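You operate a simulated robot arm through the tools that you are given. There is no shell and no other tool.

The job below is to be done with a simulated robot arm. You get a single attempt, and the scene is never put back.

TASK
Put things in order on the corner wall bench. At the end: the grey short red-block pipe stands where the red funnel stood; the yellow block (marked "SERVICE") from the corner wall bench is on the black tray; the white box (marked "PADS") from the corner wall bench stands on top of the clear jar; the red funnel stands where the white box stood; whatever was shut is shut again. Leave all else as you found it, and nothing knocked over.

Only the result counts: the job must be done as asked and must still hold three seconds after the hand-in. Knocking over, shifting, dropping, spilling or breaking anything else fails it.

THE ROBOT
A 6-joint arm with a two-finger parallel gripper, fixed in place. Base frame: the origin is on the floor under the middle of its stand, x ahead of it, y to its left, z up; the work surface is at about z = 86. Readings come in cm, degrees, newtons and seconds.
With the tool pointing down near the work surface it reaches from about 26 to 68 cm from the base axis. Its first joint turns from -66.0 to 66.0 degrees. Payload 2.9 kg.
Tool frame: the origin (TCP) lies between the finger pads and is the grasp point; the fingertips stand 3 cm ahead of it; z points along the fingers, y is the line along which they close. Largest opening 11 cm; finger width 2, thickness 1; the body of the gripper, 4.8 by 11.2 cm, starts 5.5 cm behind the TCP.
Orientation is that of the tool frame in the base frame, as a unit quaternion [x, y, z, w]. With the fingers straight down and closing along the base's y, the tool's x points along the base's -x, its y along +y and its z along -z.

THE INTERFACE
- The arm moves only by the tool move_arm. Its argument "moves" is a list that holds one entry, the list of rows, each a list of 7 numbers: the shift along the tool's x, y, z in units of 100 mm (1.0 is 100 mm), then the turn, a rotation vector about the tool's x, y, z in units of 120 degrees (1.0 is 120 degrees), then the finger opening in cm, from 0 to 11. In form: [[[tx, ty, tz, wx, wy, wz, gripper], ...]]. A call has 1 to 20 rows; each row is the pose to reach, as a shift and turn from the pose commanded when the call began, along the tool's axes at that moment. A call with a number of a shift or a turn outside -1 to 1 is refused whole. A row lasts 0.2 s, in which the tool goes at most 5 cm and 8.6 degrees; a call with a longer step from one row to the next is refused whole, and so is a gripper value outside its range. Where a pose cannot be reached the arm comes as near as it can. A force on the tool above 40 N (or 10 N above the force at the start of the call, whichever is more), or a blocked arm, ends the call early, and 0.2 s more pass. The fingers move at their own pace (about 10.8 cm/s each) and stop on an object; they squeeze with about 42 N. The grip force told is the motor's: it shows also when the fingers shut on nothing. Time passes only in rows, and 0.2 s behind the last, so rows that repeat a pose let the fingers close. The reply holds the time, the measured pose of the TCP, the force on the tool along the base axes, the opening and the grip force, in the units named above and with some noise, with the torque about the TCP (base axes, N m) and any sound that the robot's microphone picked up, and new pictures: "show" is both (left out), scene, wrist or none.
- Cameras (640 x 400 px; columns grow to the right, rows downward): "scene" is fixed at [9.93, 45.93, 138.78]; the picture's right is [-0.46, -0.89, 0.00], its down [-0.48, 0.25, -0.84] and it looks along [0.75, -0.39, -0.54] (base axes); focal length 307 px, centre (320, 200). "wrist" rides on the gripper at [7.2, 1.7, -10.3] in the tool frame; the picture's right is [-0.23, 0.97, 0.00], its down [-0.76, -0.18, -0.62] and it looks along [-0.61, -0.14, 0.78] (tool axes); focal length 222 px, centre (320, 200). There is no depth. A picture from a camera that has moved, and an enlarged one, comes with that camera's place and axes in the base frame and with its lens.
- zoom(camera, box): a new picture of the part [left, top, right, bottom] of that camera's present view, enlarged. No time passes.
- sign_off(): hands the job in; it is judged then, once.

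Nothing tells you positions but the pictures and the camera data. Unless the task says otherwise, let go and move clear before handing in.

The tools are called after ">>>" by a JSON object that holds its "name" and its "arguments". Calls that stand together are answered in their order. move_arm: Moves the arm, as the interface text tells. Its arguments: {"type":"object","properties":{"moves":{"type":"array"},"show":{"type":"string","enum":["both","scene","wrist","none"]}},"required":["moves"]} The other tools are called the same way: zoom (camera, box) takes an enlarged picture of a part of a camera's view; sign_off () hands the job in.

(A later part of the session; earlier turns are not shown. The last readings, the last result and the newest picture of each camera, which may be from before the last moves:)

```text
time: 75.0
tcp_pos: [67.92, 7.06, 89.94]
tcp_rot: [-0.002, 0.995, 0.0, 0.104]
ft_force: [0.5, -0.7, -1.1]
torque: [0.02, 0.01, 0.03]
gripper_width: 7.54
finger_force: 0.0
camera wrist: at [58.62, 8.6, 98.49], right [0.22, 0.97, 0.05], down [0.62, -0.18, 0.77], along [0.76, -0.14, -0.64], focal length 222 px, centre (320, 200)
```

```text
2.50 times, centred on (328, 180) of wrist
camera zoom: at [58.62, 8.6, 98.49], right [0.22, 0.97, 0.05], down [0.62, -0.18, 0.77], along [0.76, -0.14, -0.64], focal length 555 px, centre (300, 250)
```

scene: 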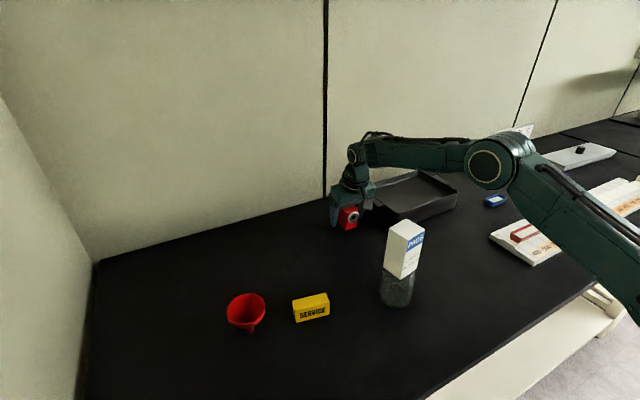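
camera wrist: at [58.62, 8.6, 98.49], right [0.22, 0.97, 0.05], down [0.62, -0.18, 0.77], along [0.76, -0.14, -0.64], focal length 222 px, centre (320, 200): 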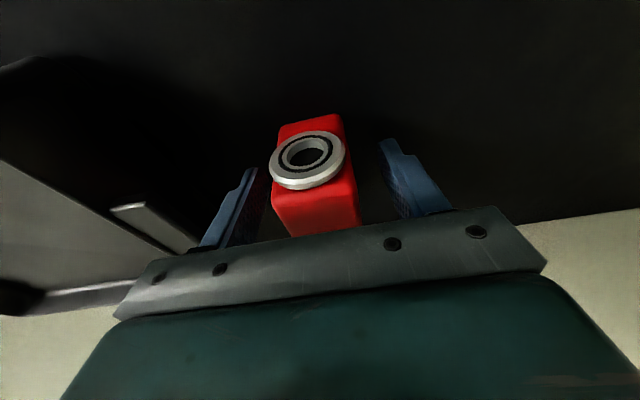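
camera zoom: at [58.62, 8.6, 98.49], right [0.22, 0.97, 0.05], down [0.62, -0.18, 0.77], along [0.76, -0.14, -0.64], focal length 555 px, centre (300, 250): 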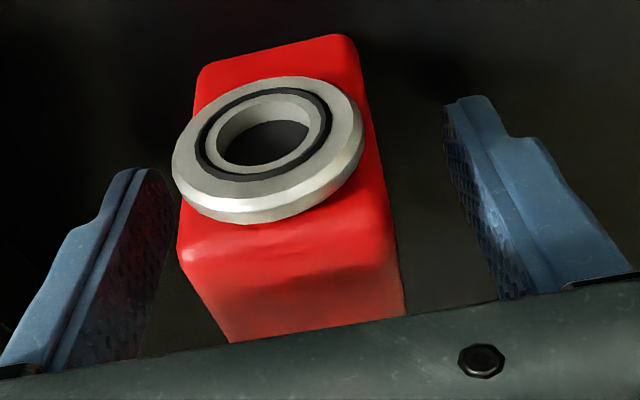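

The pipe stands free. Raising straight up to clear it.

>>> {"name": "move_arm", "arguments": {"moves": [[[-0.0208, 0, -0.0978, 0, 0, 0, 7.5], [-0.0624, 0, -0.293, 0, 0, 0, 7.5], [-0.104, 0, -0.489, 0, 0, 0, 7.5], [-0.1456, 0, -0.685, 0, 0, 0, 7.5], [-0.1456, 0, -0.685, 0, 0, 0, 7.5]]], "show": "both"}}

>>> {"name": "zoom", "arguments": {"camera": "scene", "box": [310, 150, 422, 230]}}

>>> {"name": "zoom", "arguments": {"camera": "wrist", "box": [0, 0, 320, 270]}}

```text
time: 76.2
tcp_pos: [67.92, 7.06, 96.78]
tcp_rot: [-0.001, 0.995, 0.001, 0.105]
ft_force: [-0.6, 0.1, 0.8]
torque: [-0.02, -0.01, 0.01]
gripper_width: 7.49
finger_force: 0.1
camera wrist: at [58.64, 8.68, 105.37], right [0.22, 0.97, 0.05], down [0.62, -0.18, 0.77], along [0.76, -0.14, -0.64], focal length 222 px, centre (320, 200)
```

scene: 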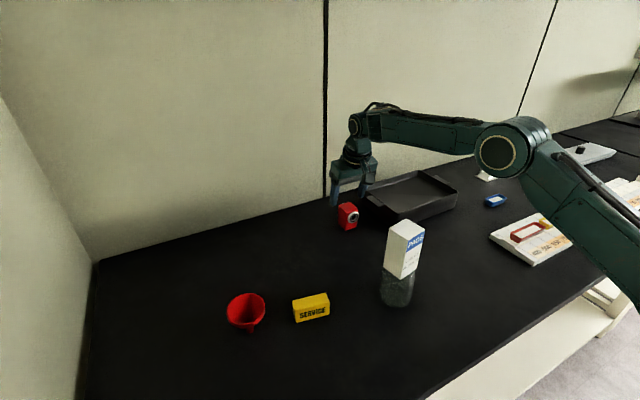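
wrist: 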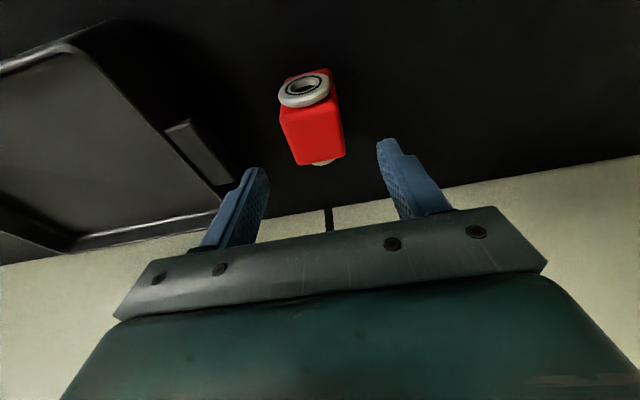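

```text
5.00 times, centred on (366, 190) of scene
camera zoom: at [9.93, 45.93, 138.78], right [-0.46, -0.89, 0.0], down [-0.48, 0.25, -0.84], along [0.75, -0.39, -0.54], focal length 1534 px, centre (90, 250)
```

zoom: 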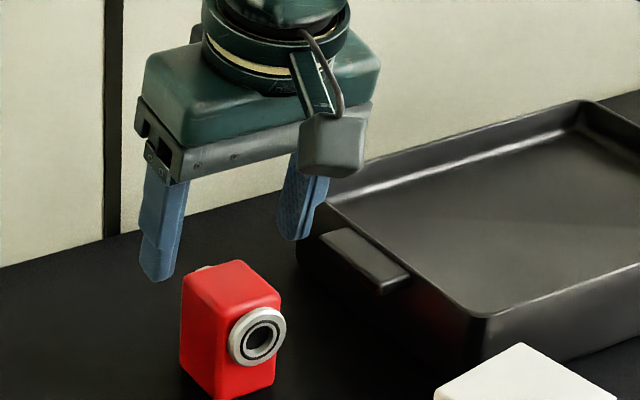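

```text
1.48 times, centred on (160, 135) of wrist
camera zoom: at [58.64, 8.68, 105.37], right [0.22, 0.97, 0.05], down [0.62, -0.18, 0.77], along [0.76, -0.14, -0.64], focal length 329 px, centre (557, 296)
```

zoom: 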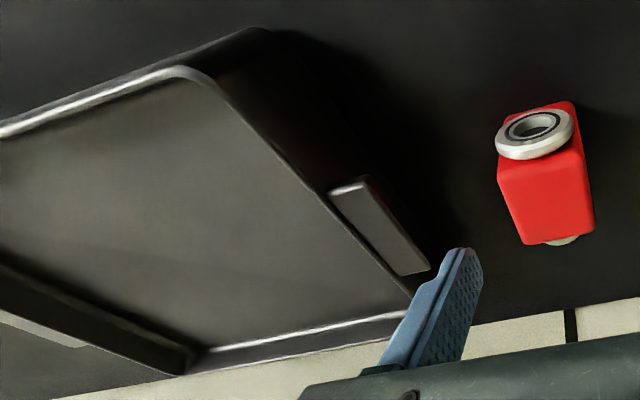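

The pipe stands where the funnel stood. Last is the yellow block: I'll pull back clear of the pipe, straighten the hand, and go over to the block at about (46.2, 29.2).

>>> {"name": "move_arm", "arguments": {"moves": [[[0.056, 0, -0.216, 0, 0.025, 0, 9], [0.182, 0.3, -0.345, 0, 0.05, 0, 9], [0.348, 0.55, -0.381, 0, 0.075, 0, 9], [0.524, 0.8, -0.418, 0, 0.1, 0, 9], [0.524, 0.8, -0.418, 0, 0.1, 0, 9]]], "show": "scene"}}

>>> {"name": "move_arm", "arguments": {"moves": [[[0.27, 0.27, -0.07, 0, 0, 0, 9], [0.54, 0.54, -0.14, 0, 0, 0, 9], [0.8, 0.8, -0.2, 0, 0, 0, 9]]], "show": "none"}}

>>> {"name": "move_arm", "arguments": {"moves": [[[0.25, 0.18, 0, 0, 0, 0.031, 9], [0.5, 0.36, 0, 0, 0, 0.062, 9], [0.75, 0.55, 0, 0, 0, 0.0933, 9], [0.75, 0.55, 0, 0, 0, 0.0933, 9], [0.75, 0.55, 0, 0, 0, 0.0933, 9]]], "show": "both"}}

```text
time: 77.4
tcp_pos: [61.81, 15.03, 99.96]
tcp_rot: [0.0, 1.0, 0.0, -0.001]
ft_force: [0.4, 0.5, 0.2]
torque: [0.04, 0.01, 0.04]
gripper_width: 8.99
finger_force: 0.1
```

scene: 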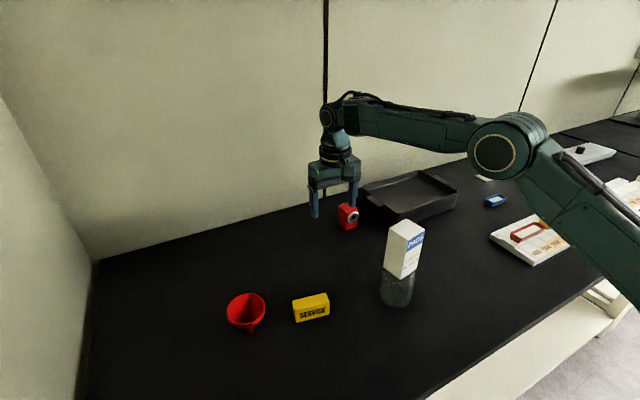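

```text
time: 78.2
tcp_pos: [53.89, 23.22, 101.95]
tcp_rot: [0.0, 1.0, 0.0, 0.0]
ft_force: [0.6, -0.2, 0.0]
torque: [-0.01, -0.04, -0.02]
gripper_width: 8.97
finger_force: 0.1
```

```text
time: 79.4
tcp_pos: [46.57, 28.46, 101.96]
tcp_rot: [0.098, 0.995, -0.001, 0.0]
ft_force: [-0.4, 0.2, -0.3]
torque: [-0.01, -0.01, 0.04]
gripper_width: 8.98
finger_force: 0.0
camera wrist: at [39.78, 31.49, 112.28], right [0.41, 0.91, 0.0], down [0.71, -0.32, 0.62], along [0.57, -0.26, -0.78], focal length 222 px, centre (320, 200)
```

scene: 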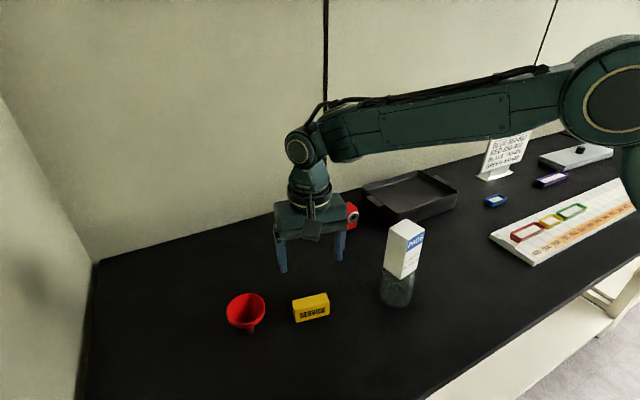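
wrist: 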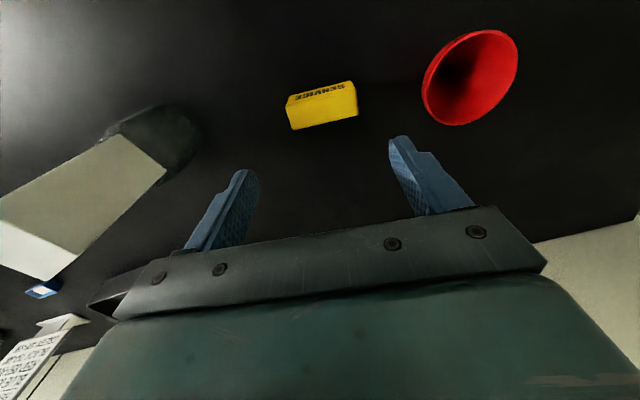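

Above the yellow block. Enlarging to refine its position.

>>> {"name": "zoom", "arguments": {"camera": "wrist", "box": [260, 60, 388, 150]}}

```text
4.44 times, centred on (324, 105) of wrist
camera zoom: at [39.78, 31.49, 112.28], right [0.41, 0.91, 0.0], down [0.71, -0.32, 0.62], along [0.57, -0.26, -0.78], focal length 987 px, centre (302, 622)
```

zoom: 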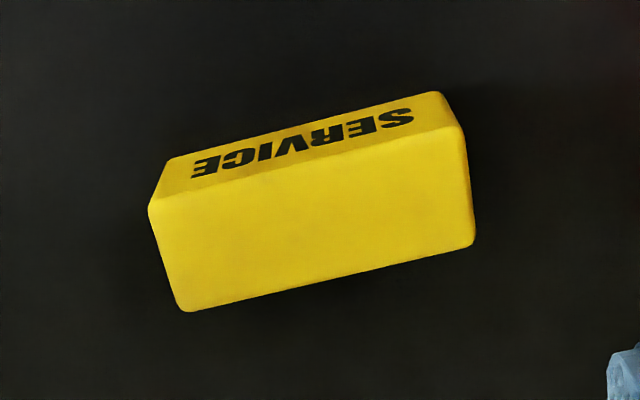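

Yellow block centre (46.1, 29.0), yaw -11.4°, which matches the hand. Centring and descending partway.

>>> {"name": "move_arm", "arguments": {"moves": [[[0.025, 0.026, 0.2, 0, 0, 0, 9], [0.05, 0.052, 0.45, 0, 0, 0, 9], [0.05, 0.052, 0.7, 0, 0, 0, 9], [0.05, 0.052, 0.7, 0, 0, 0, 9], [0.05, 0.052, 0.7, 0, 0, 0, 9]]], "show": "both"}}

>>> {"name": "zoom", "arguments": {"camera": "wrist", "box": [200, 80, 456, 240]}}

```text
time: 80.6
tcp_pos: [45.99, 29.12, 94.79]
tcp_rot: [0.096, 0.995, -0.001, -0.001]
ft_force: [-0.1, 0.0, 0.4]
torque: [0.02, -0.02, -0.01]
gripper_width: 9.01
finger_force: 0.0
camera wrist: at [39.26, 32.16, 105.17], right [0.41, 0.91, 0.0], down [0.71, -0.32, 0.62], along [0.57, -0.26, -0.78], focal length 222 px, centre (320, 200)
```

scene: 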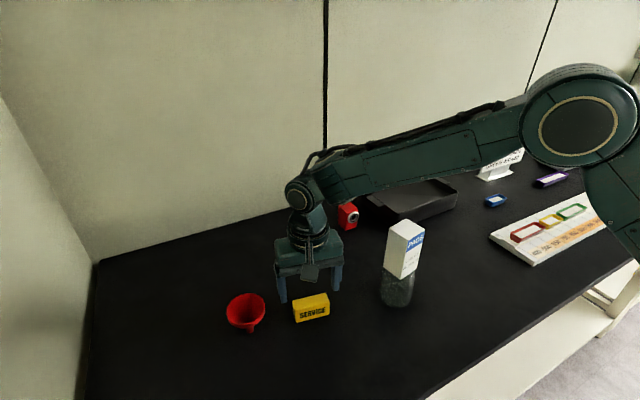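
wrist: 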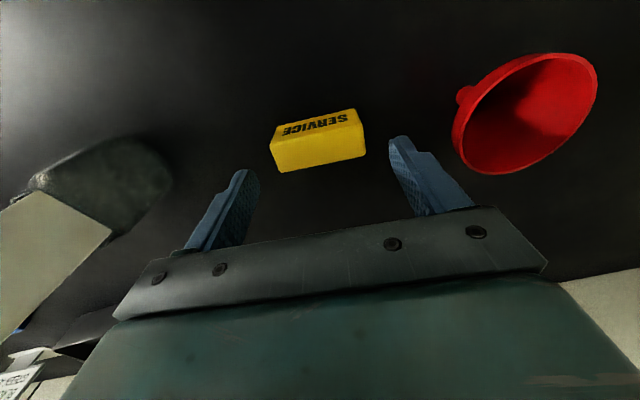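

```text
2.50 times, centred on (328, 160) of wrist
camera zoom: at [39.26, 32.16, 105.17], right [0.41, 0.91, 0.0], down [0.71, -0.32, 0.62], along [0.57, -0.26, -0.78], focal length 555 px, centre (300, 300)
```

zoom: 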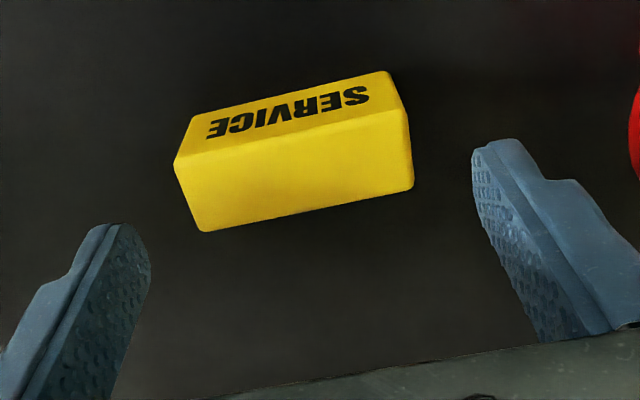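

Small correction needed (2 mm). Descending to grip height with that correction.

>>> {"name": "move_arm", "arguments": {"moves": [[[-0.02, -0.012, 0.1, 0, 0, 0, 9], [-0.02, -0.012, 0.25, 0, 0, 0, 9], [-0.02, -0.012, 0.4, 0, 0, 0, 9], [-0.02, -0.012, 0.53, 0, 0, 0, 9], [-0.02, -0.012, 0.53, 0, 0, 0, 9], [-0.02, -0.012, 0.53, 0, 0, 0, 9]]], "show": "both"}}

>>> {"name": "zoom", "arguments": {"camera": "wrist", "box": [200, 100, 456, 260]}}

>>> {"name": "zoom", "arguments": {"camera": "scene", "box": [250, 230, 378, 330]}}

```text
time: 82.0
tcp_pos: [46.19, 28.77, 89.65]
tcp_rot: [0.097, 0.995, 0.0, 0.0]
ft_force: [0.5, 0.4, 0.3]
torque: [0.01, -0.01, 0.02]
gripper_width: 9.02
finger_force: 0.0
camera wrist: at [39.55, 31.83, 99.94], right [0.41, 0.91, 0.0], down [0.71, -0.32, 0.62], along [0.57, -0.26, -0.78], focal length 222 px, centre (320, 200)
```

scene: 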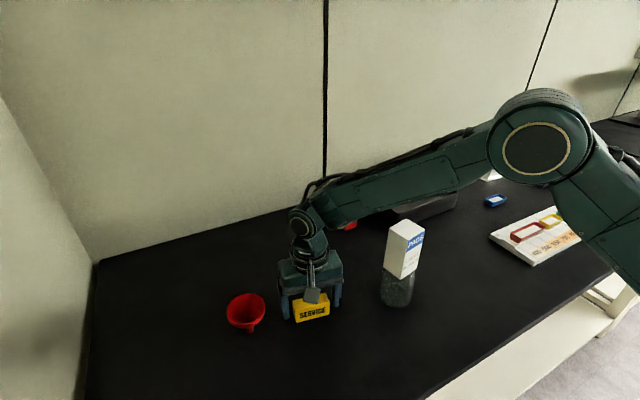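
wrist: 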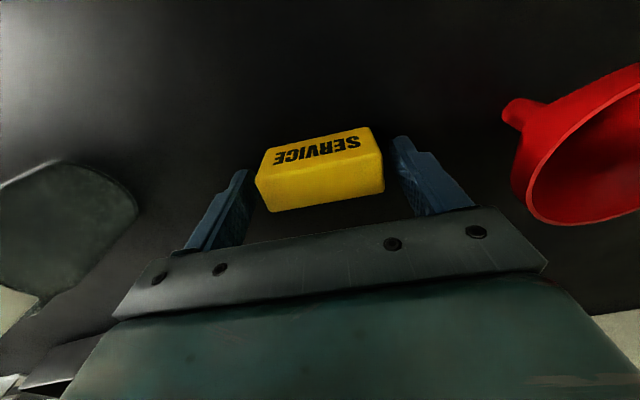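

```text
2.50 times, centred on (328, 180) of wrist
camera zoom: at [39.55, 31.83, 99.94], right [0.41, 0.91, 0.0], down [0.71, -0.32, 0.62], along [0.57, -0.26, -0.78], focal length 555 px, centre (300, 250)
```

zoom: 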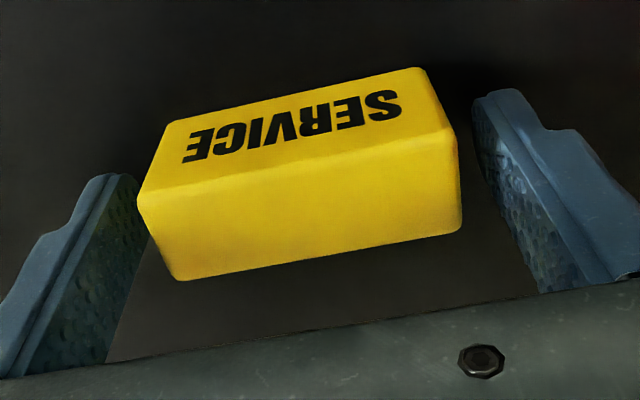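

```text
4.00 times, centred on (314, 280) of scene
camera zoom: at [9.93, 45.93, 138.78], right [-0.46, -0.89, 0.0], down [-0.48, 0.25, -0.84], along [0.75, -0.39, -0.54], focal length 1227 px, centre (344, -120)
```

zoom: 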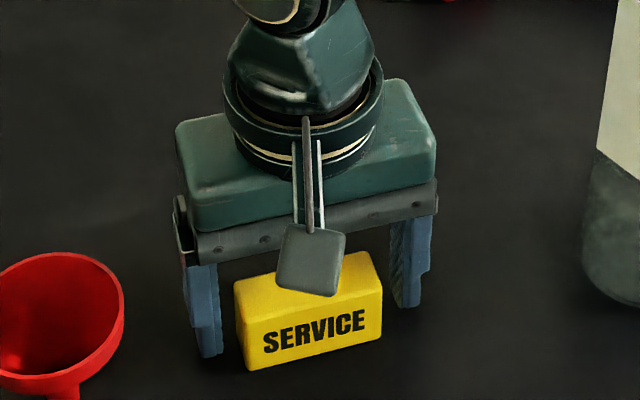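

Fingers straddle the block with no contact. Closing in stages with a 1.5 mm trim.

>>> {"name": "move_arm", "arguments": {"moves": [[[0.01, 0.015, 0, 0, 0, 0, 9], [0.01, 0.015, 0, 0, 0, 0, 8], [0.01, 0.015, 0, 0, 0, 0, 7.3], [0.01, 0.015, 0, 0, 0, 0, 6.9], [0.01, 0.015, 0, 0, 0, 0, 5.5], [0.01, 0.015, 0, 0, 0, 0, 5.5], [0.01, 0.015, 0, 0, 0, 0, 5.5]]], "show": "both"}}

>>> {"name": "zoom", "arguments": {"camera": "wrist", "box": [200, 100, 456, 260]}}

```text
time: 83.6
tcp_pos: [46.27, 28.96, 89.62]
tcp_rot: [0.096, 0.995, 0.0, 0.0]
ft_force: [-0.4, 0.7, 0.3]
torque: [0.03, 0.02, -0.03]
gripper_width: 6.94
finger_force: 41.4
camera wrist: at [39.38, 32.0, 99.96], right [0.41, 0.91, 0.0], down [0.71, -0.32, 0.62], along [0.57, -0.26, -0.78], focal length 222 px, centre (320, 200)
```

scene: 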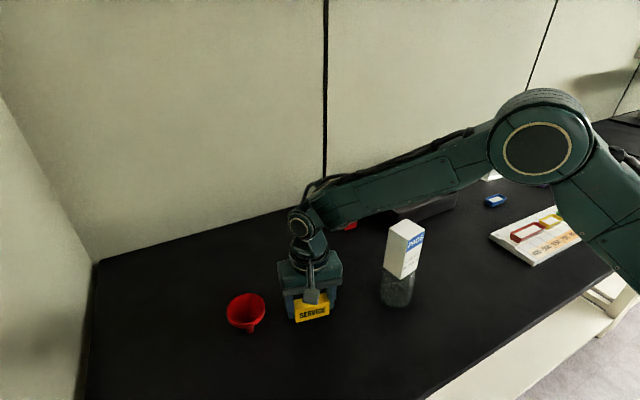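
wrist: 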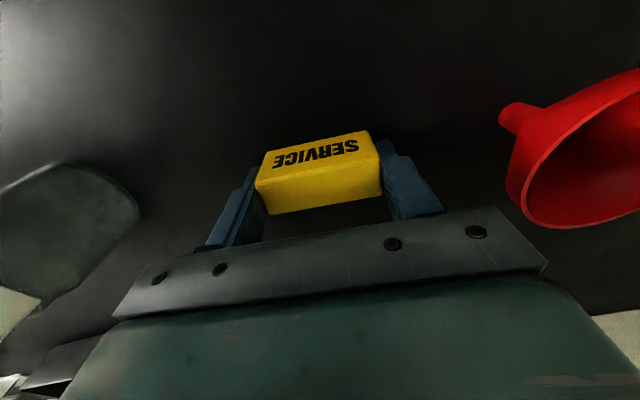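

```text
2.50 times, centred on (328, 180) of wrist
camera zoom: at [39.38, 32.0, 99.96], right [0.41, 0.91, 0.0], down [0.71, -0.32, 0.62], along [0.57, -0.26, -0.78], focal length 555 px, centre (300, 250)
```

zoom: 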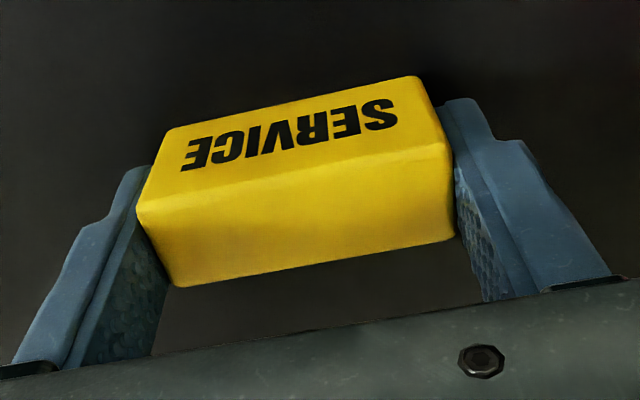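

Gripped at 6.94 cm, 42 N. Lifting 10 cm, then heading through the gap between the jar and the pipe.

>>> {"name": "move_arm", "arguments": {"moves": [[[0, 0, -0.1, 0, 0, 0, 5.5], [0, 0, -0.3, 0, 0, 0, 5.5], [0, 0, -0.55, 0, 0, 0, 5.5], [0, 0, -0.8, 0, 0, 0, 5.5], [0, 0, -1.0, 0, 0, 0, 5.5], [0, 0, -1.0, 0, 0, 0, 5.5]]], "show": "both"}}

```text
time: 85.0
tcp_pos: [46.29, 29.11, 99.74]
tcp_rot: [0.097, 0.995, 0.0, 0.0]
ft_force: [-0.5, -0.1, -1.1]
torque: [0.0, 0.01, -0.03]
gripper_width: 6.93
finger_force: 42.0
camera wrist: at [39.45, 32.16, 110.05], right [0.41, 0.91, 0.0], down [0.71, -0.32, 0.62], along [0.57, -0.26, -0.78], focal length 222 px, centre (320, 200)
```

scene: 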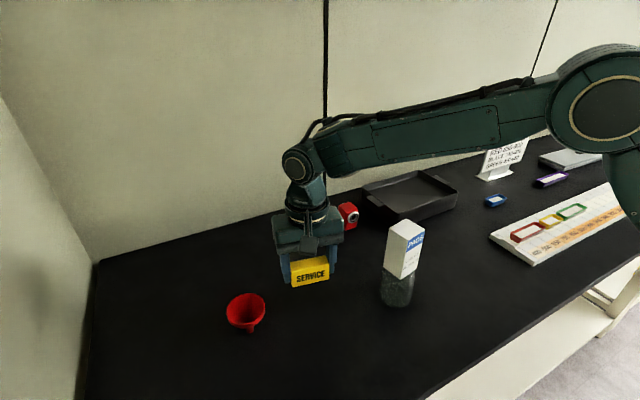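
wrist: 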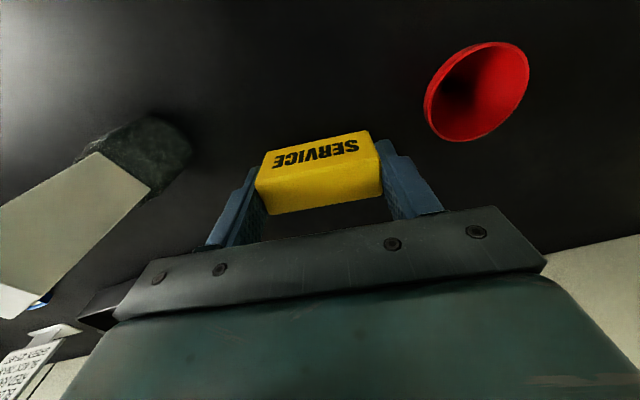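

The block is held level. Carrying it outward and across, between the jar and the pipe, at z ≈ 100.

>>> {"name": "move_arm", "arguments": {"moves": [[[-0.235, -0.157, 0, 0, 0, 0, 5.5], [-0.47, -0.314, 0, 0, 0, 0, 5.5], [-0.705, -0.471, 0, 0, 0, 0, 5.5], [-0.941, -0.6285, 0, 0, 0, 0, 5.5], [-0.941, -0.6285, 0, 0, 0, 0, 5.5]]], "show": "scene"}}

>>> {"name": "move_arm", "arguments": {"moves": [[[-0.095, -0.223, 0, 0, 0, 0, 5.5], [-0.19, -0.446, 0, 0, 0, 0, 5.5], [-0.286, -0.67, 0, 0, 0, 0, 5.5], [-0.3815, -0.893, 0, 0, 0, 0, 5.5], [-0.3815, -0.893, 0, 0, 0, 0, 5.5]]], "show": "both"}}

```text
time: 86.2
tcp_pos: [54.07, 21.21, 99.55]
tcp_rot: [0.098, 0.995, -0.001, 0.0]
ft_force: [-0.1, -0.2, -1.5]
torque: [0.01, 0.0, -0.02]
gripper_width: 6.91
finger_force: 42.4
```

scene: 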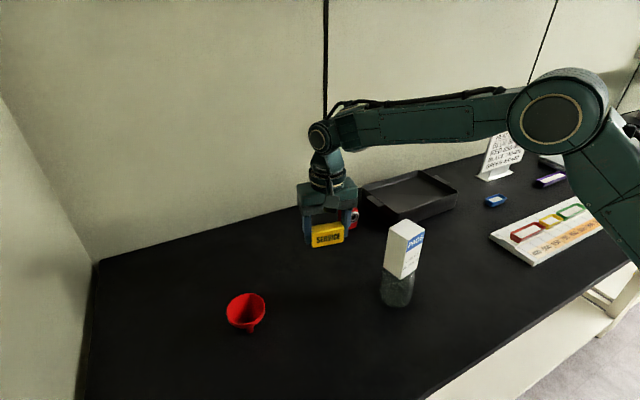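

```text
time: 87.4
tcp_pos: [56.39, 11.69, 99.74]
tcp_rot: [0.096, 0.995, 0.0, 0.0]
ft_force: [-0.6, 0.6, -1.0]
torque: [0.0, 0.0, -0.03]
gripper_width: 6.9
finger_force: 42.8
camera wrist: at [49.58, 14.67, 109.99], right [0.41, 0.91, 0.0], down [0.71, -0.32, 0.62], along [0.57, -0.26, -0.78], focal length 222 px, centre (320, 200)
```

scene: 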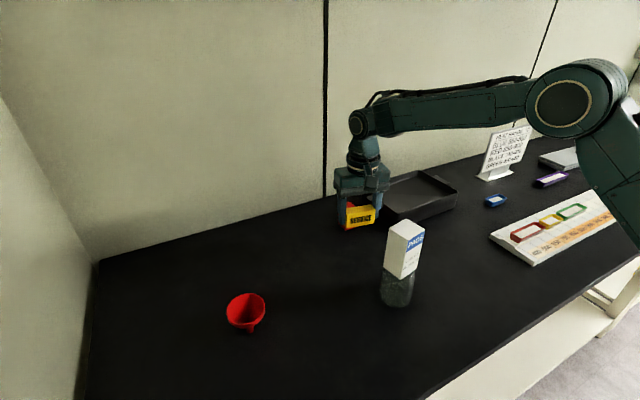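
wrist: 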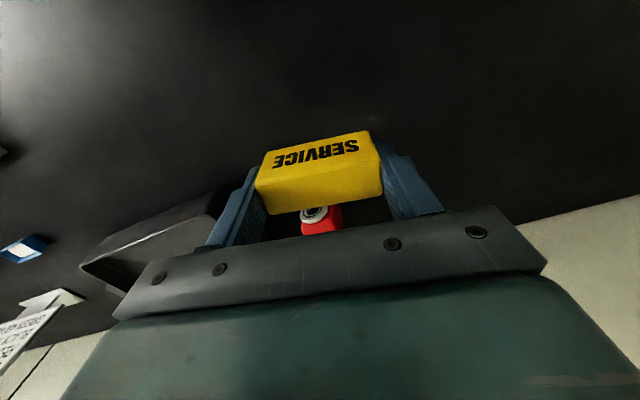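

Clear of the jar and pipe so far. Continuing to the tray and squaring the block with it.

>>> {"name": "move_arm", "arguments": {"moves": [[[-0.12, -0.218, 0, 0, 0, -0.0233, 5.5], [-0.24, -0.437, 0, 0, 0, -0.0467, 5.5], [-0.36, -0.655, 0, 0, 0, -0.07, 5.5], [-0.4795, -0.8733, 0, 0, 0, -0.0933, 5.5], [-0.4795, -0.8733, 0, 0, 0, -0.0933, 5.5]]], "show": "scene"}}

>>> {"name": "move_arm", "arguments": {"moves": [[[-0.075, -0.225, 0, 0, 0, 0, 5.5], [-0.15, -0.45, 0, 0, 0, 0, 5.5], [-0.225, -0.675, 0, 0, 0, 0, 5.5], [-0.3, -0.9, 0, 0, 0, 0, 5.5], [-0.3, -0.9, 0, 0, 0, 0, 5.5]]], "show": "both"}}

>>> {"name": "zoom", "arguments": {"camera": "wrist", "box": [0, 0, 320, 240]}}

```text
time: 88.6
tcp_pos: [59.21, 1.92, 99.7]
tcp_rot: [-0.001, 1.0, 0.0, 0.0]
ft_force: [-0.6, 0.7, 0.6]
torque: [-0.01, -0.02, -0.03]
gripper_width: 6.93
finger_force: 42.4
```

scene: 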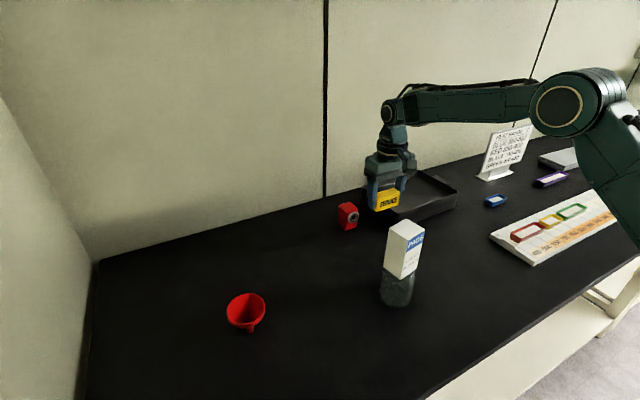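

```text
time: 89.8
tcp_pos: [62.18, -6.96, 99.66]
tcp_rot: [0.0, 1.0, -0.001, 0.0]
ft_force: [0.1, 0.5, -1.1]
torque: [-0.02, -0.02, 0.0]
gripper_width: 6.92
finger_force: 42.2
camera wrist: at [54.86, -5.37, 110.01], right [0.23, 0.97, 0.0], down [0.76, -0.18, 0.62], along [0.61, -0.14, -0.78], focal length 222 px, centre (320, 200)
```

scene: 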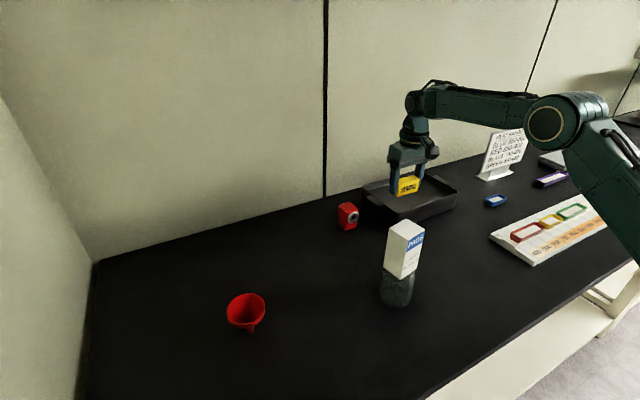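
wrist: 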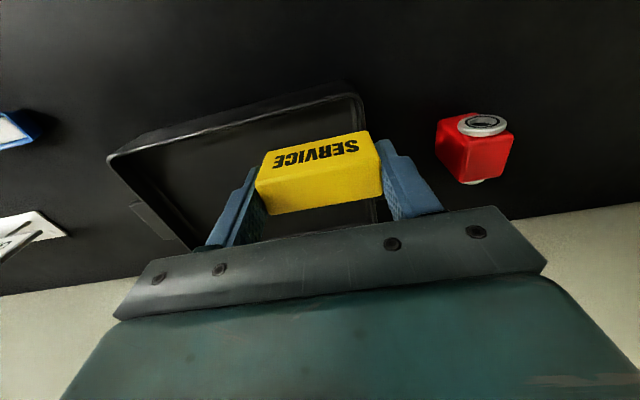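

```text
1.67 times, centred on (160, 120) of wrist
camera zoom: at [54.86, -5.37, 110.01], right [0.23, 0.97, 0.0], down [0.76, -0.18, 0.62], along [0.61, -0.14, -0.78], focal length 370 px, centre (587, 333)
```

zoom: 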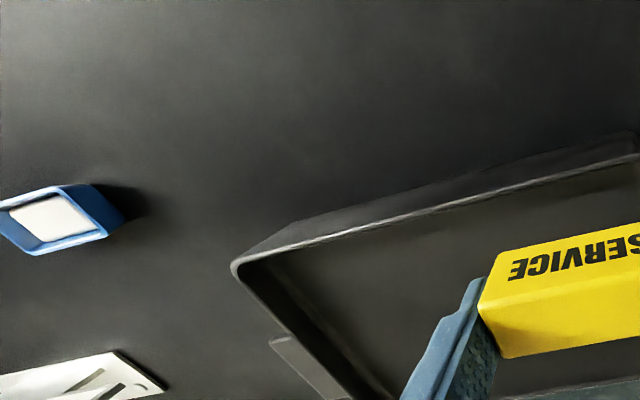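

The tray's near rim is at x ≈ 59.8 and it spans y from -27 to -3.8. I'll put the block down inside at about (64.5, -13); moving there and lowering into the tray.

>>> {"name": "move_arm", "arguments": {"moves": [[[-0.08, -0.2, 0, 0, 0, 0, 5.5], [-0.16, -0.4, 0, 0, 0, 0, 5.5], [-0.244, -0.593, 0, 0, 0, 0, 5.5], [-0.244, -0.593, 0.2, 0, 0, 0, 5.5], [-0.244, -0.593, 0.3, 0, 0, 0, 5.5], [-0.244, -0.593, 0.3, 0, 0, 0, 5.5]]], "show": "both"}}

>>> {"name": "zoom", "arguments": {"camera": "scene", "box": [350, 140, 478, 230]}}

```text
time: 91.2
tcp_pos: [64.54, -12.96, 96.59]
tcp_rot: [0.0, 1.0, -0.001, 0.0]
ft_force: [-0.5, 0.6, -0.9]
torque: [0.0, 0.0, 0.01]
gripper_width: 6.91
finger_force: 42.2
camera wrist: at [57.31, -11.45, 106.92], right [0.23, 0.97, 0.0], down [0.76, -0.18, 0.62], along [0.61, -0.14, -0.78], focal length 222 px, centre (320, 200)
```

scene: 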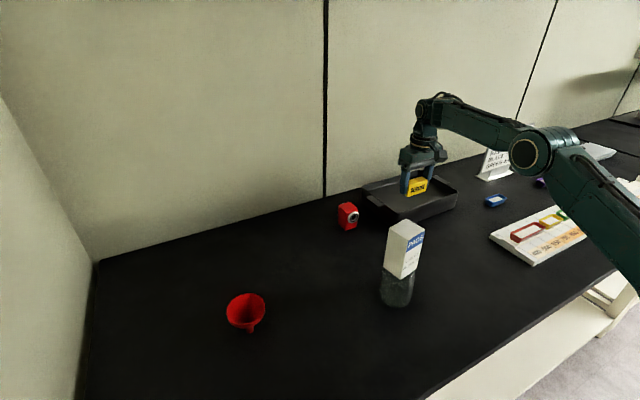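
wrist: 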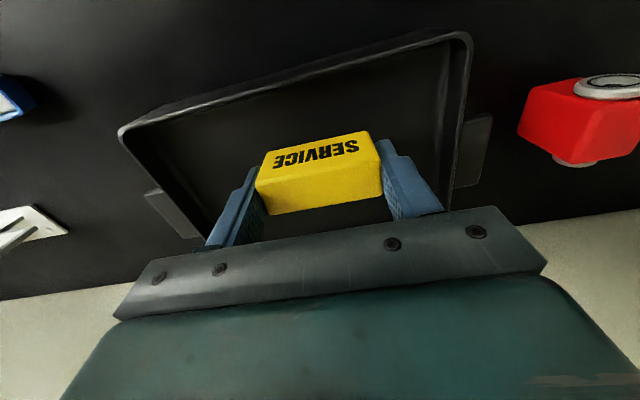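

```text
4.44 times, centred on (414, 185) of scene
camera zoom: at [9.93, 45.93, 138.78], right [-0.46, -0.89, 0.0], down [-0.48, 0.25, -0.84], along [0.75, -0.39, -0.54], focal length 1364 px, centre (-98, 267)
```

zoom: 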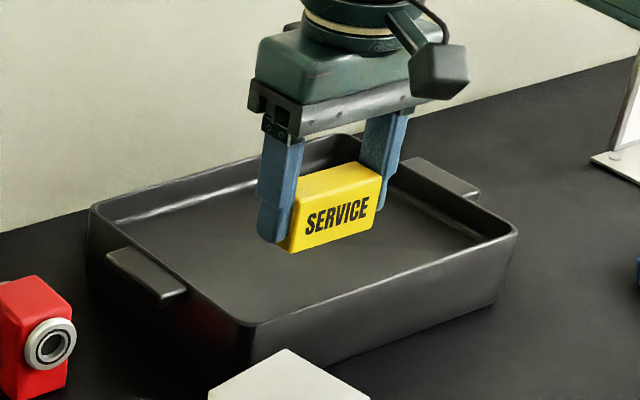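

The block is directly over the tray interior with room on all sides. Lowering most of the way.

>>> {"name": "move_arm", "arguments": {"moves": [[[0, 0, 0.15, 0, 0, 0, 5.5], [0, 0, 0.3, 0, 0, 0, 5.5], [0, 0, 0.45, 0, 0, 0, 5.5], [0, 0, 0.55, 0, 0, 0, 5.5], [0, 0, 0.55, 0, 0, 0, 5.5]]], "show": "both"}}

>>> {"name": "zoom", "arguments": {"camera": "scene", "box": [350, 140, 478, 230]}}

```text
time: 92.2
tcp_pos: [65.19, -12.89, 92.63]
tcp_rot: [-0.001, 1.0, -0.002, 0.01]
ft_force: [0.0, 1.1, 3.8]
torque: [0.18, 0.06, -0.02]
gripper_width: 6.93
finger_force: 42.4
stopped in row 4: the force on the tool passed its limit at 54 N (the readings are from after the stop); the commanded pose is now the measured one
camera wrist: at [57.64, -11.25, 102.82], right [0.23, 0.97, 0.0], down [0.75, -0.17, 0.64], along [0.62, -0.14, -0.77], focal length 222 px, centre (320, 200)
```

scene: 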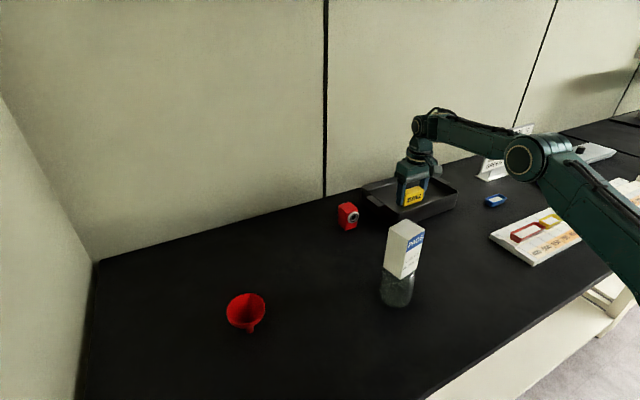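
wrist: 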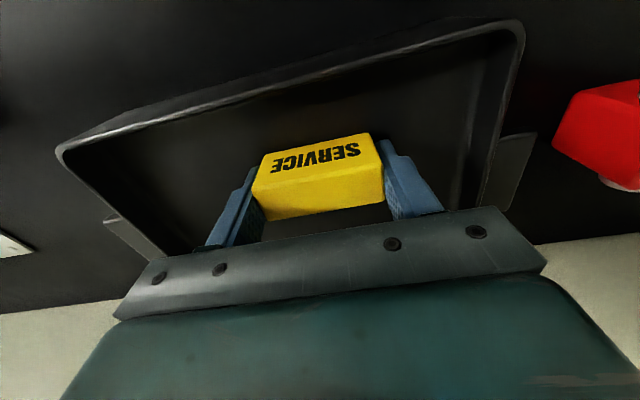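

```text
4.44 times, centred on (414, 185) of scene
camera zoom: at [9.93, 45.93, 138.78], right [-0.46, -0.89, 0.0], down [-0.48, 0.25, -0.84], along [0.75, -0.39, -0.54], focal length 1364 px, centre (-98, 267)
```

zoom: 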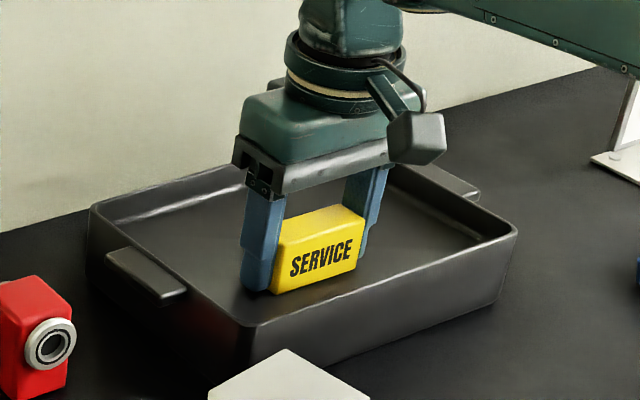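

The block touched the tray floor earlier than I expected (floor near z ≈ 89, higher than I assumed) and the arm stopped. The tray doesn't appear to have moved; I'll inspect closely before doing anything.

>>> {"name": "zoom", "arguments": {"camera": "wrist", "box": [200, 100, 456, 260]}}

>>> {"name": "zoom", "arguments": {"camera": "scene", "box": [380, 160, 444, 210]}}

>>> {"name": "move_arm", "arguments": {"moves": [[[0, 0, 0, 0, 0, 0, 5.5]]], "show": "wrist"}}

```text
2.50 times, centred on (328, 180) of wrist
camera zoom: at [57.64, -11.25, 102.82], right [0.23, 0.97, 0.0], down [0.75, -0.17, 0.64], along [0.62, -0.14, -0.77], focal length 555 px, centre (300, 250)
```

zoom: 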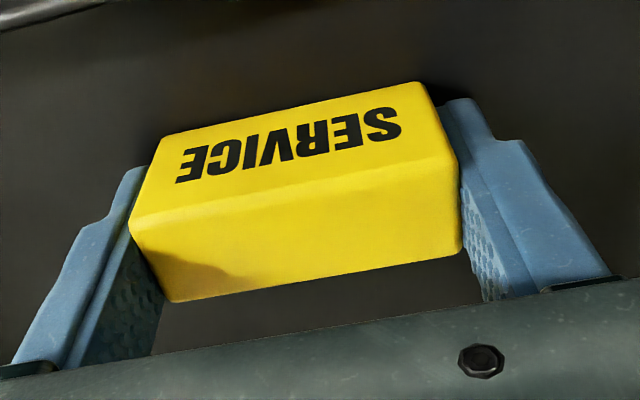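

```text
8.00 times, centred on (412, 185) of scene
camera zoom: at [9.93, 45.93, 138.78], right [-0.46, -0.89, 0.0], down [-0.48, 0.25, -0.84], along [0.75, -0.39, -0.54], focal length 2454 px, centre (-416, 320)
```

zoom: 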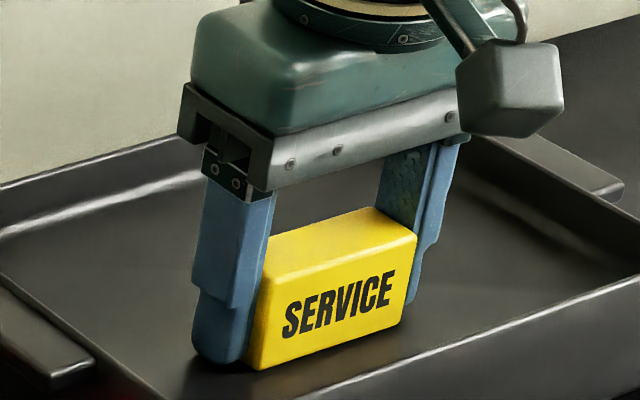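

```text
time: 92.6
tcp_pos: [65.08, -12.92, 92.62]
tcp_rot: [0.0, 1.0, -0.002, 0.009]
ft_force: [0.4, 1.0, 6.4]
torque: [0.26, 0.03, -0.02]
gripper_width: 6.9
finger_force: 41.6
camera wrist: at [57.64, -11.24, 102.81], right [0.23, 0.97, 0.0], down [0.75, -0.17, 0.64], along [0.62, -0.14, -0.77], focal length 222 px, centre (320, 200)
```

wrist: 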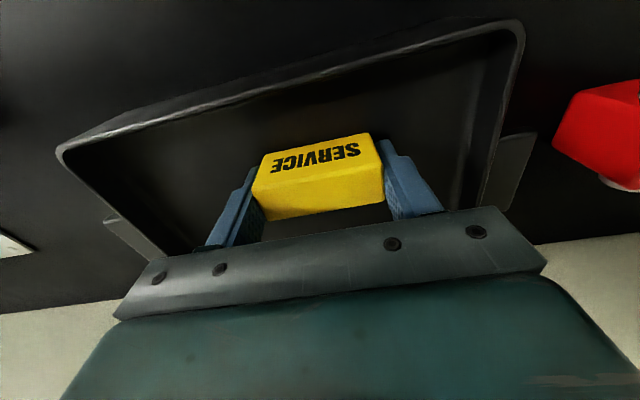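

The block bottom sits at z ≈ 89.4, which matches the visible tray floor depth (about 2 cm below the rim). The block slid a few millimetres up in the grip and the tray hasn't shifted. I'll relieve the pressing force slightly and re-read.

>>> {"name": "move_arm", "arguments": {"moves": [[[0, 0, -0.005, 0, 0, 0, 5.5], [0, 0, -0.01, 0, 0, 0, 5.5], [0, 0, -0.01, 0, 0, 0, 5.5]]], "show": "wrist"}}

>>> {"name": "move_arm", "arguments": {"moves": [[[0, 0, 0, 0, 0, 0, 5.5]]], "show": "none"}}

```text
time: 93.4
tcp_pos: [65.03, -12.96, 92.61]
tcp_rot: [0.0, 1.0, -0.001, 0.009]
ft_force: [0.6, 1.1, 1.8]
torque: [0.14, -0.02, 0.01]
gripper_width: 6.9
finger_force: 42.6
camera wrist: at [57.61, -11.29, 102.83], right [0.23, 0.97, 0.0], down [0.75, -0.17, 0.64], along [0.62, -0.14, -0.77], focal length 222 px, centre (320, 200)
```

wrist: 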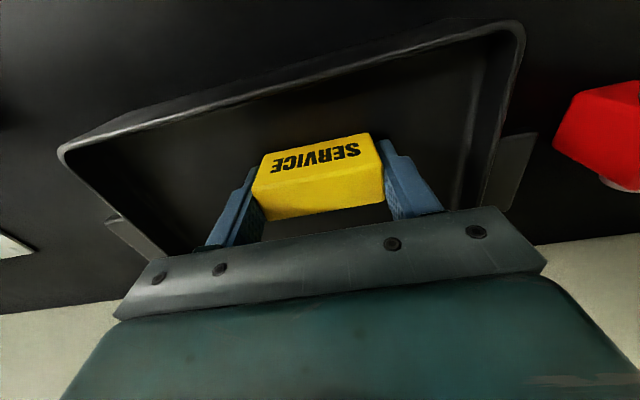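

```text
time: 93.8
tcp_pos: [65.05, -13.02, 92.58]
tcp_rot: [-0.001, 1.0, -0.002, 0.009]
ft_force: [-1.2, 0.6, 1.5]
torque: [0.09, 0.02, -0.02]
gripper_width: 6.92
finger_force: 42.1
```

Only a light contact (about 2 N) remains. Opening the fingers gently now.

>>> {"name": "move_arm", "arguments": {"moves": [[[0, 0, 0, 0, 0, 0, 6.85], [0, 0, 0, 0, 0, 0, 7.0], [0, 0, 0, 0, 0, 0, 7.3], [0, 0, 0, 0, 0, 0, 8], [0, 0, 0, 0, 0, 0, 9], [0, 0, 0, 0, 0, 0, 9]]], "show": "both"}}

>>> {"name": "zoom", "arguments": {"camera": "scene", "box": [350, 140, 478, 230]}}

>>> {"name": "zoom", "arguments": {"camera": "wrist", "box": [200, 100, 456, 260]}}

```text
time: 95.2
tcp_pos: [65.02, -13.06, 92.82]
tcp_rot: [-0.001, 1.0, -0.001, 0.009]
ft_force: [-0.8, 0.2, -0.8]
torque: [-0.02, 0.0, 0.0]
gripper_width: 9.0
finger_force: 0.0
camera wrist: at [57.62, -11.3, 102.86], right [0.23, 0.97, 0.0], down [0.75, -0.17, 0.64], along [0.62, -0.14, -0.77], focal length 222 px, centre (320, 200)
```

scene: 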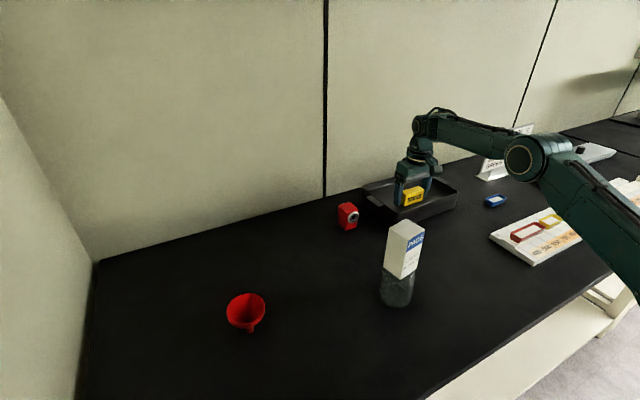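
wrist: 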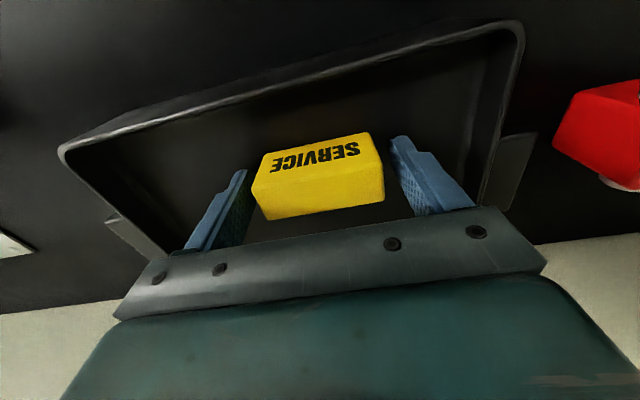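

```text
4.44 times, centred on (414, 185) of scene
camera zoom: at [9.93, 45.93, 138.78], right [-0.46, -0.89, 0.0], down [-0.48, 0.25, -0.84], along [0.75, -0.39, -0.54], focal length 1364 px, centre (-98, 267)
```

zoom: 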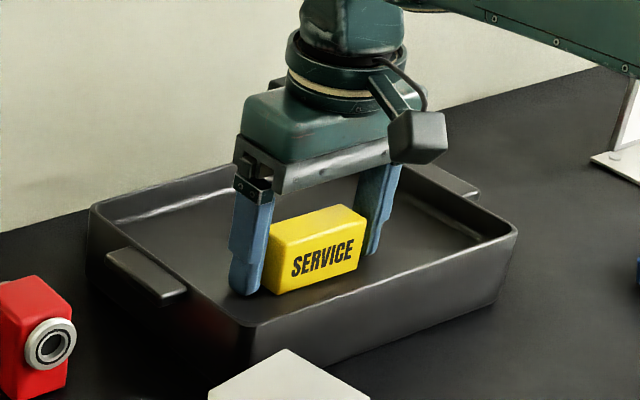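

```text
2.50 times, centred on (328, 180) of wrist
camera zoom: at [57.62, -11.3, 102.86], right [0.23, 0.97, 0.0], down [0.75, -0.17, 0.64], along [0.62, -0.14, -0.77], focal length 555 px, centre (300, 250)
```

zoom: 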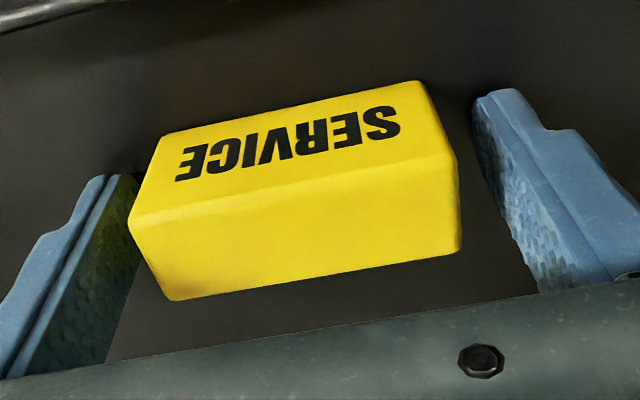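

The block rests flat in the tray and the fingers are free. Raising the hand straight up.

>>> {"name": "move_arm", "arguments": {"moves": [[[0, 0, -0.1, 0, 0, 0, 9], [0, 0, -0.3, 0, 0, 0, 9], [0.02, 0, -0.55, 0, 0, 0, 9], [0.05, 0, -0.8, 0, 0, 0, 9], [0.1, 0, -1.0, 0, 0, 0, 9], [0.1, 0, -1.0, 0, 0, 0, 9]]], "show": "both"}}

>>> {"name": "zoom", "arguments": {"camera": "scene", "box": [350, 140, 478, 230]}}

```text
time: 96.6
tcp_pos: [64.03, -12.7, 102.67]
tcp_rot: [-0.002, 1.0, -0.002, 0.009]
ft_force: [-0.3, 0.4, -0.2]
torque: [0.02, -0.02, -0.01]
gripper_width: 9.03
finger_force: 0.1
camera wrist: at [56.62, -10.99, 112.92], right [0.23, 0.97, 0.0], down [0.75, -0.17, 0.64], along [0.62, -0.14, -0.77], focal length 222 px, centre (320, 200)
```

scene: 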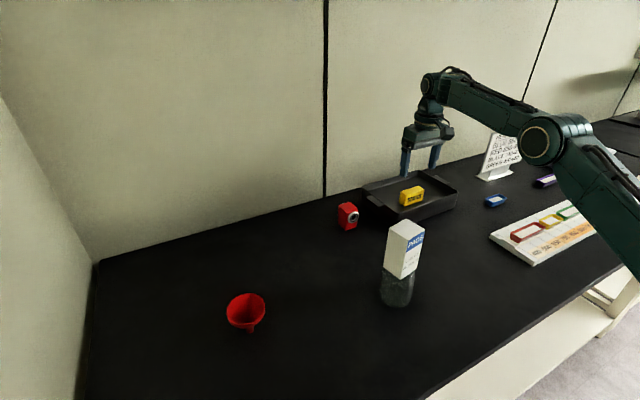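
wrist: 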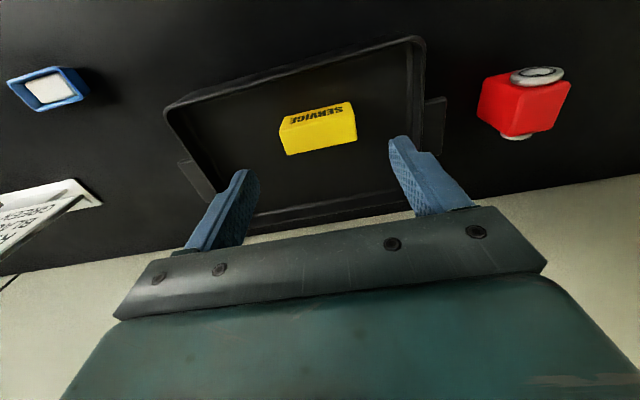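

```text
4.44 times, centred on (414, 185) of scene
camera zoom: at [9.93, 45.93, 138.78], right [-0.46, -0.89, 0.0], down [-0.48, 0.25, -0.84], along [0.75, -0.39, -0.54], focal length 1364 px, centre (-98, 267)
```

zoom: 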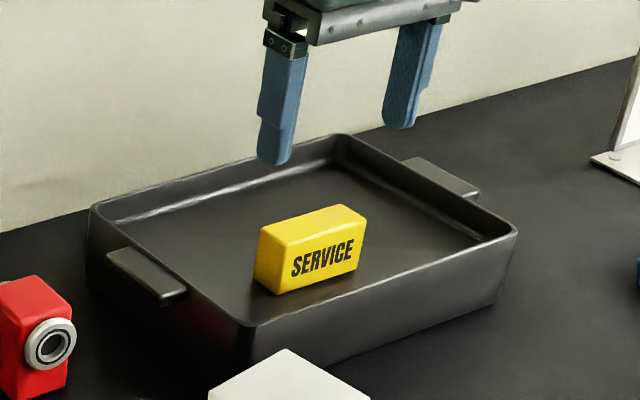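

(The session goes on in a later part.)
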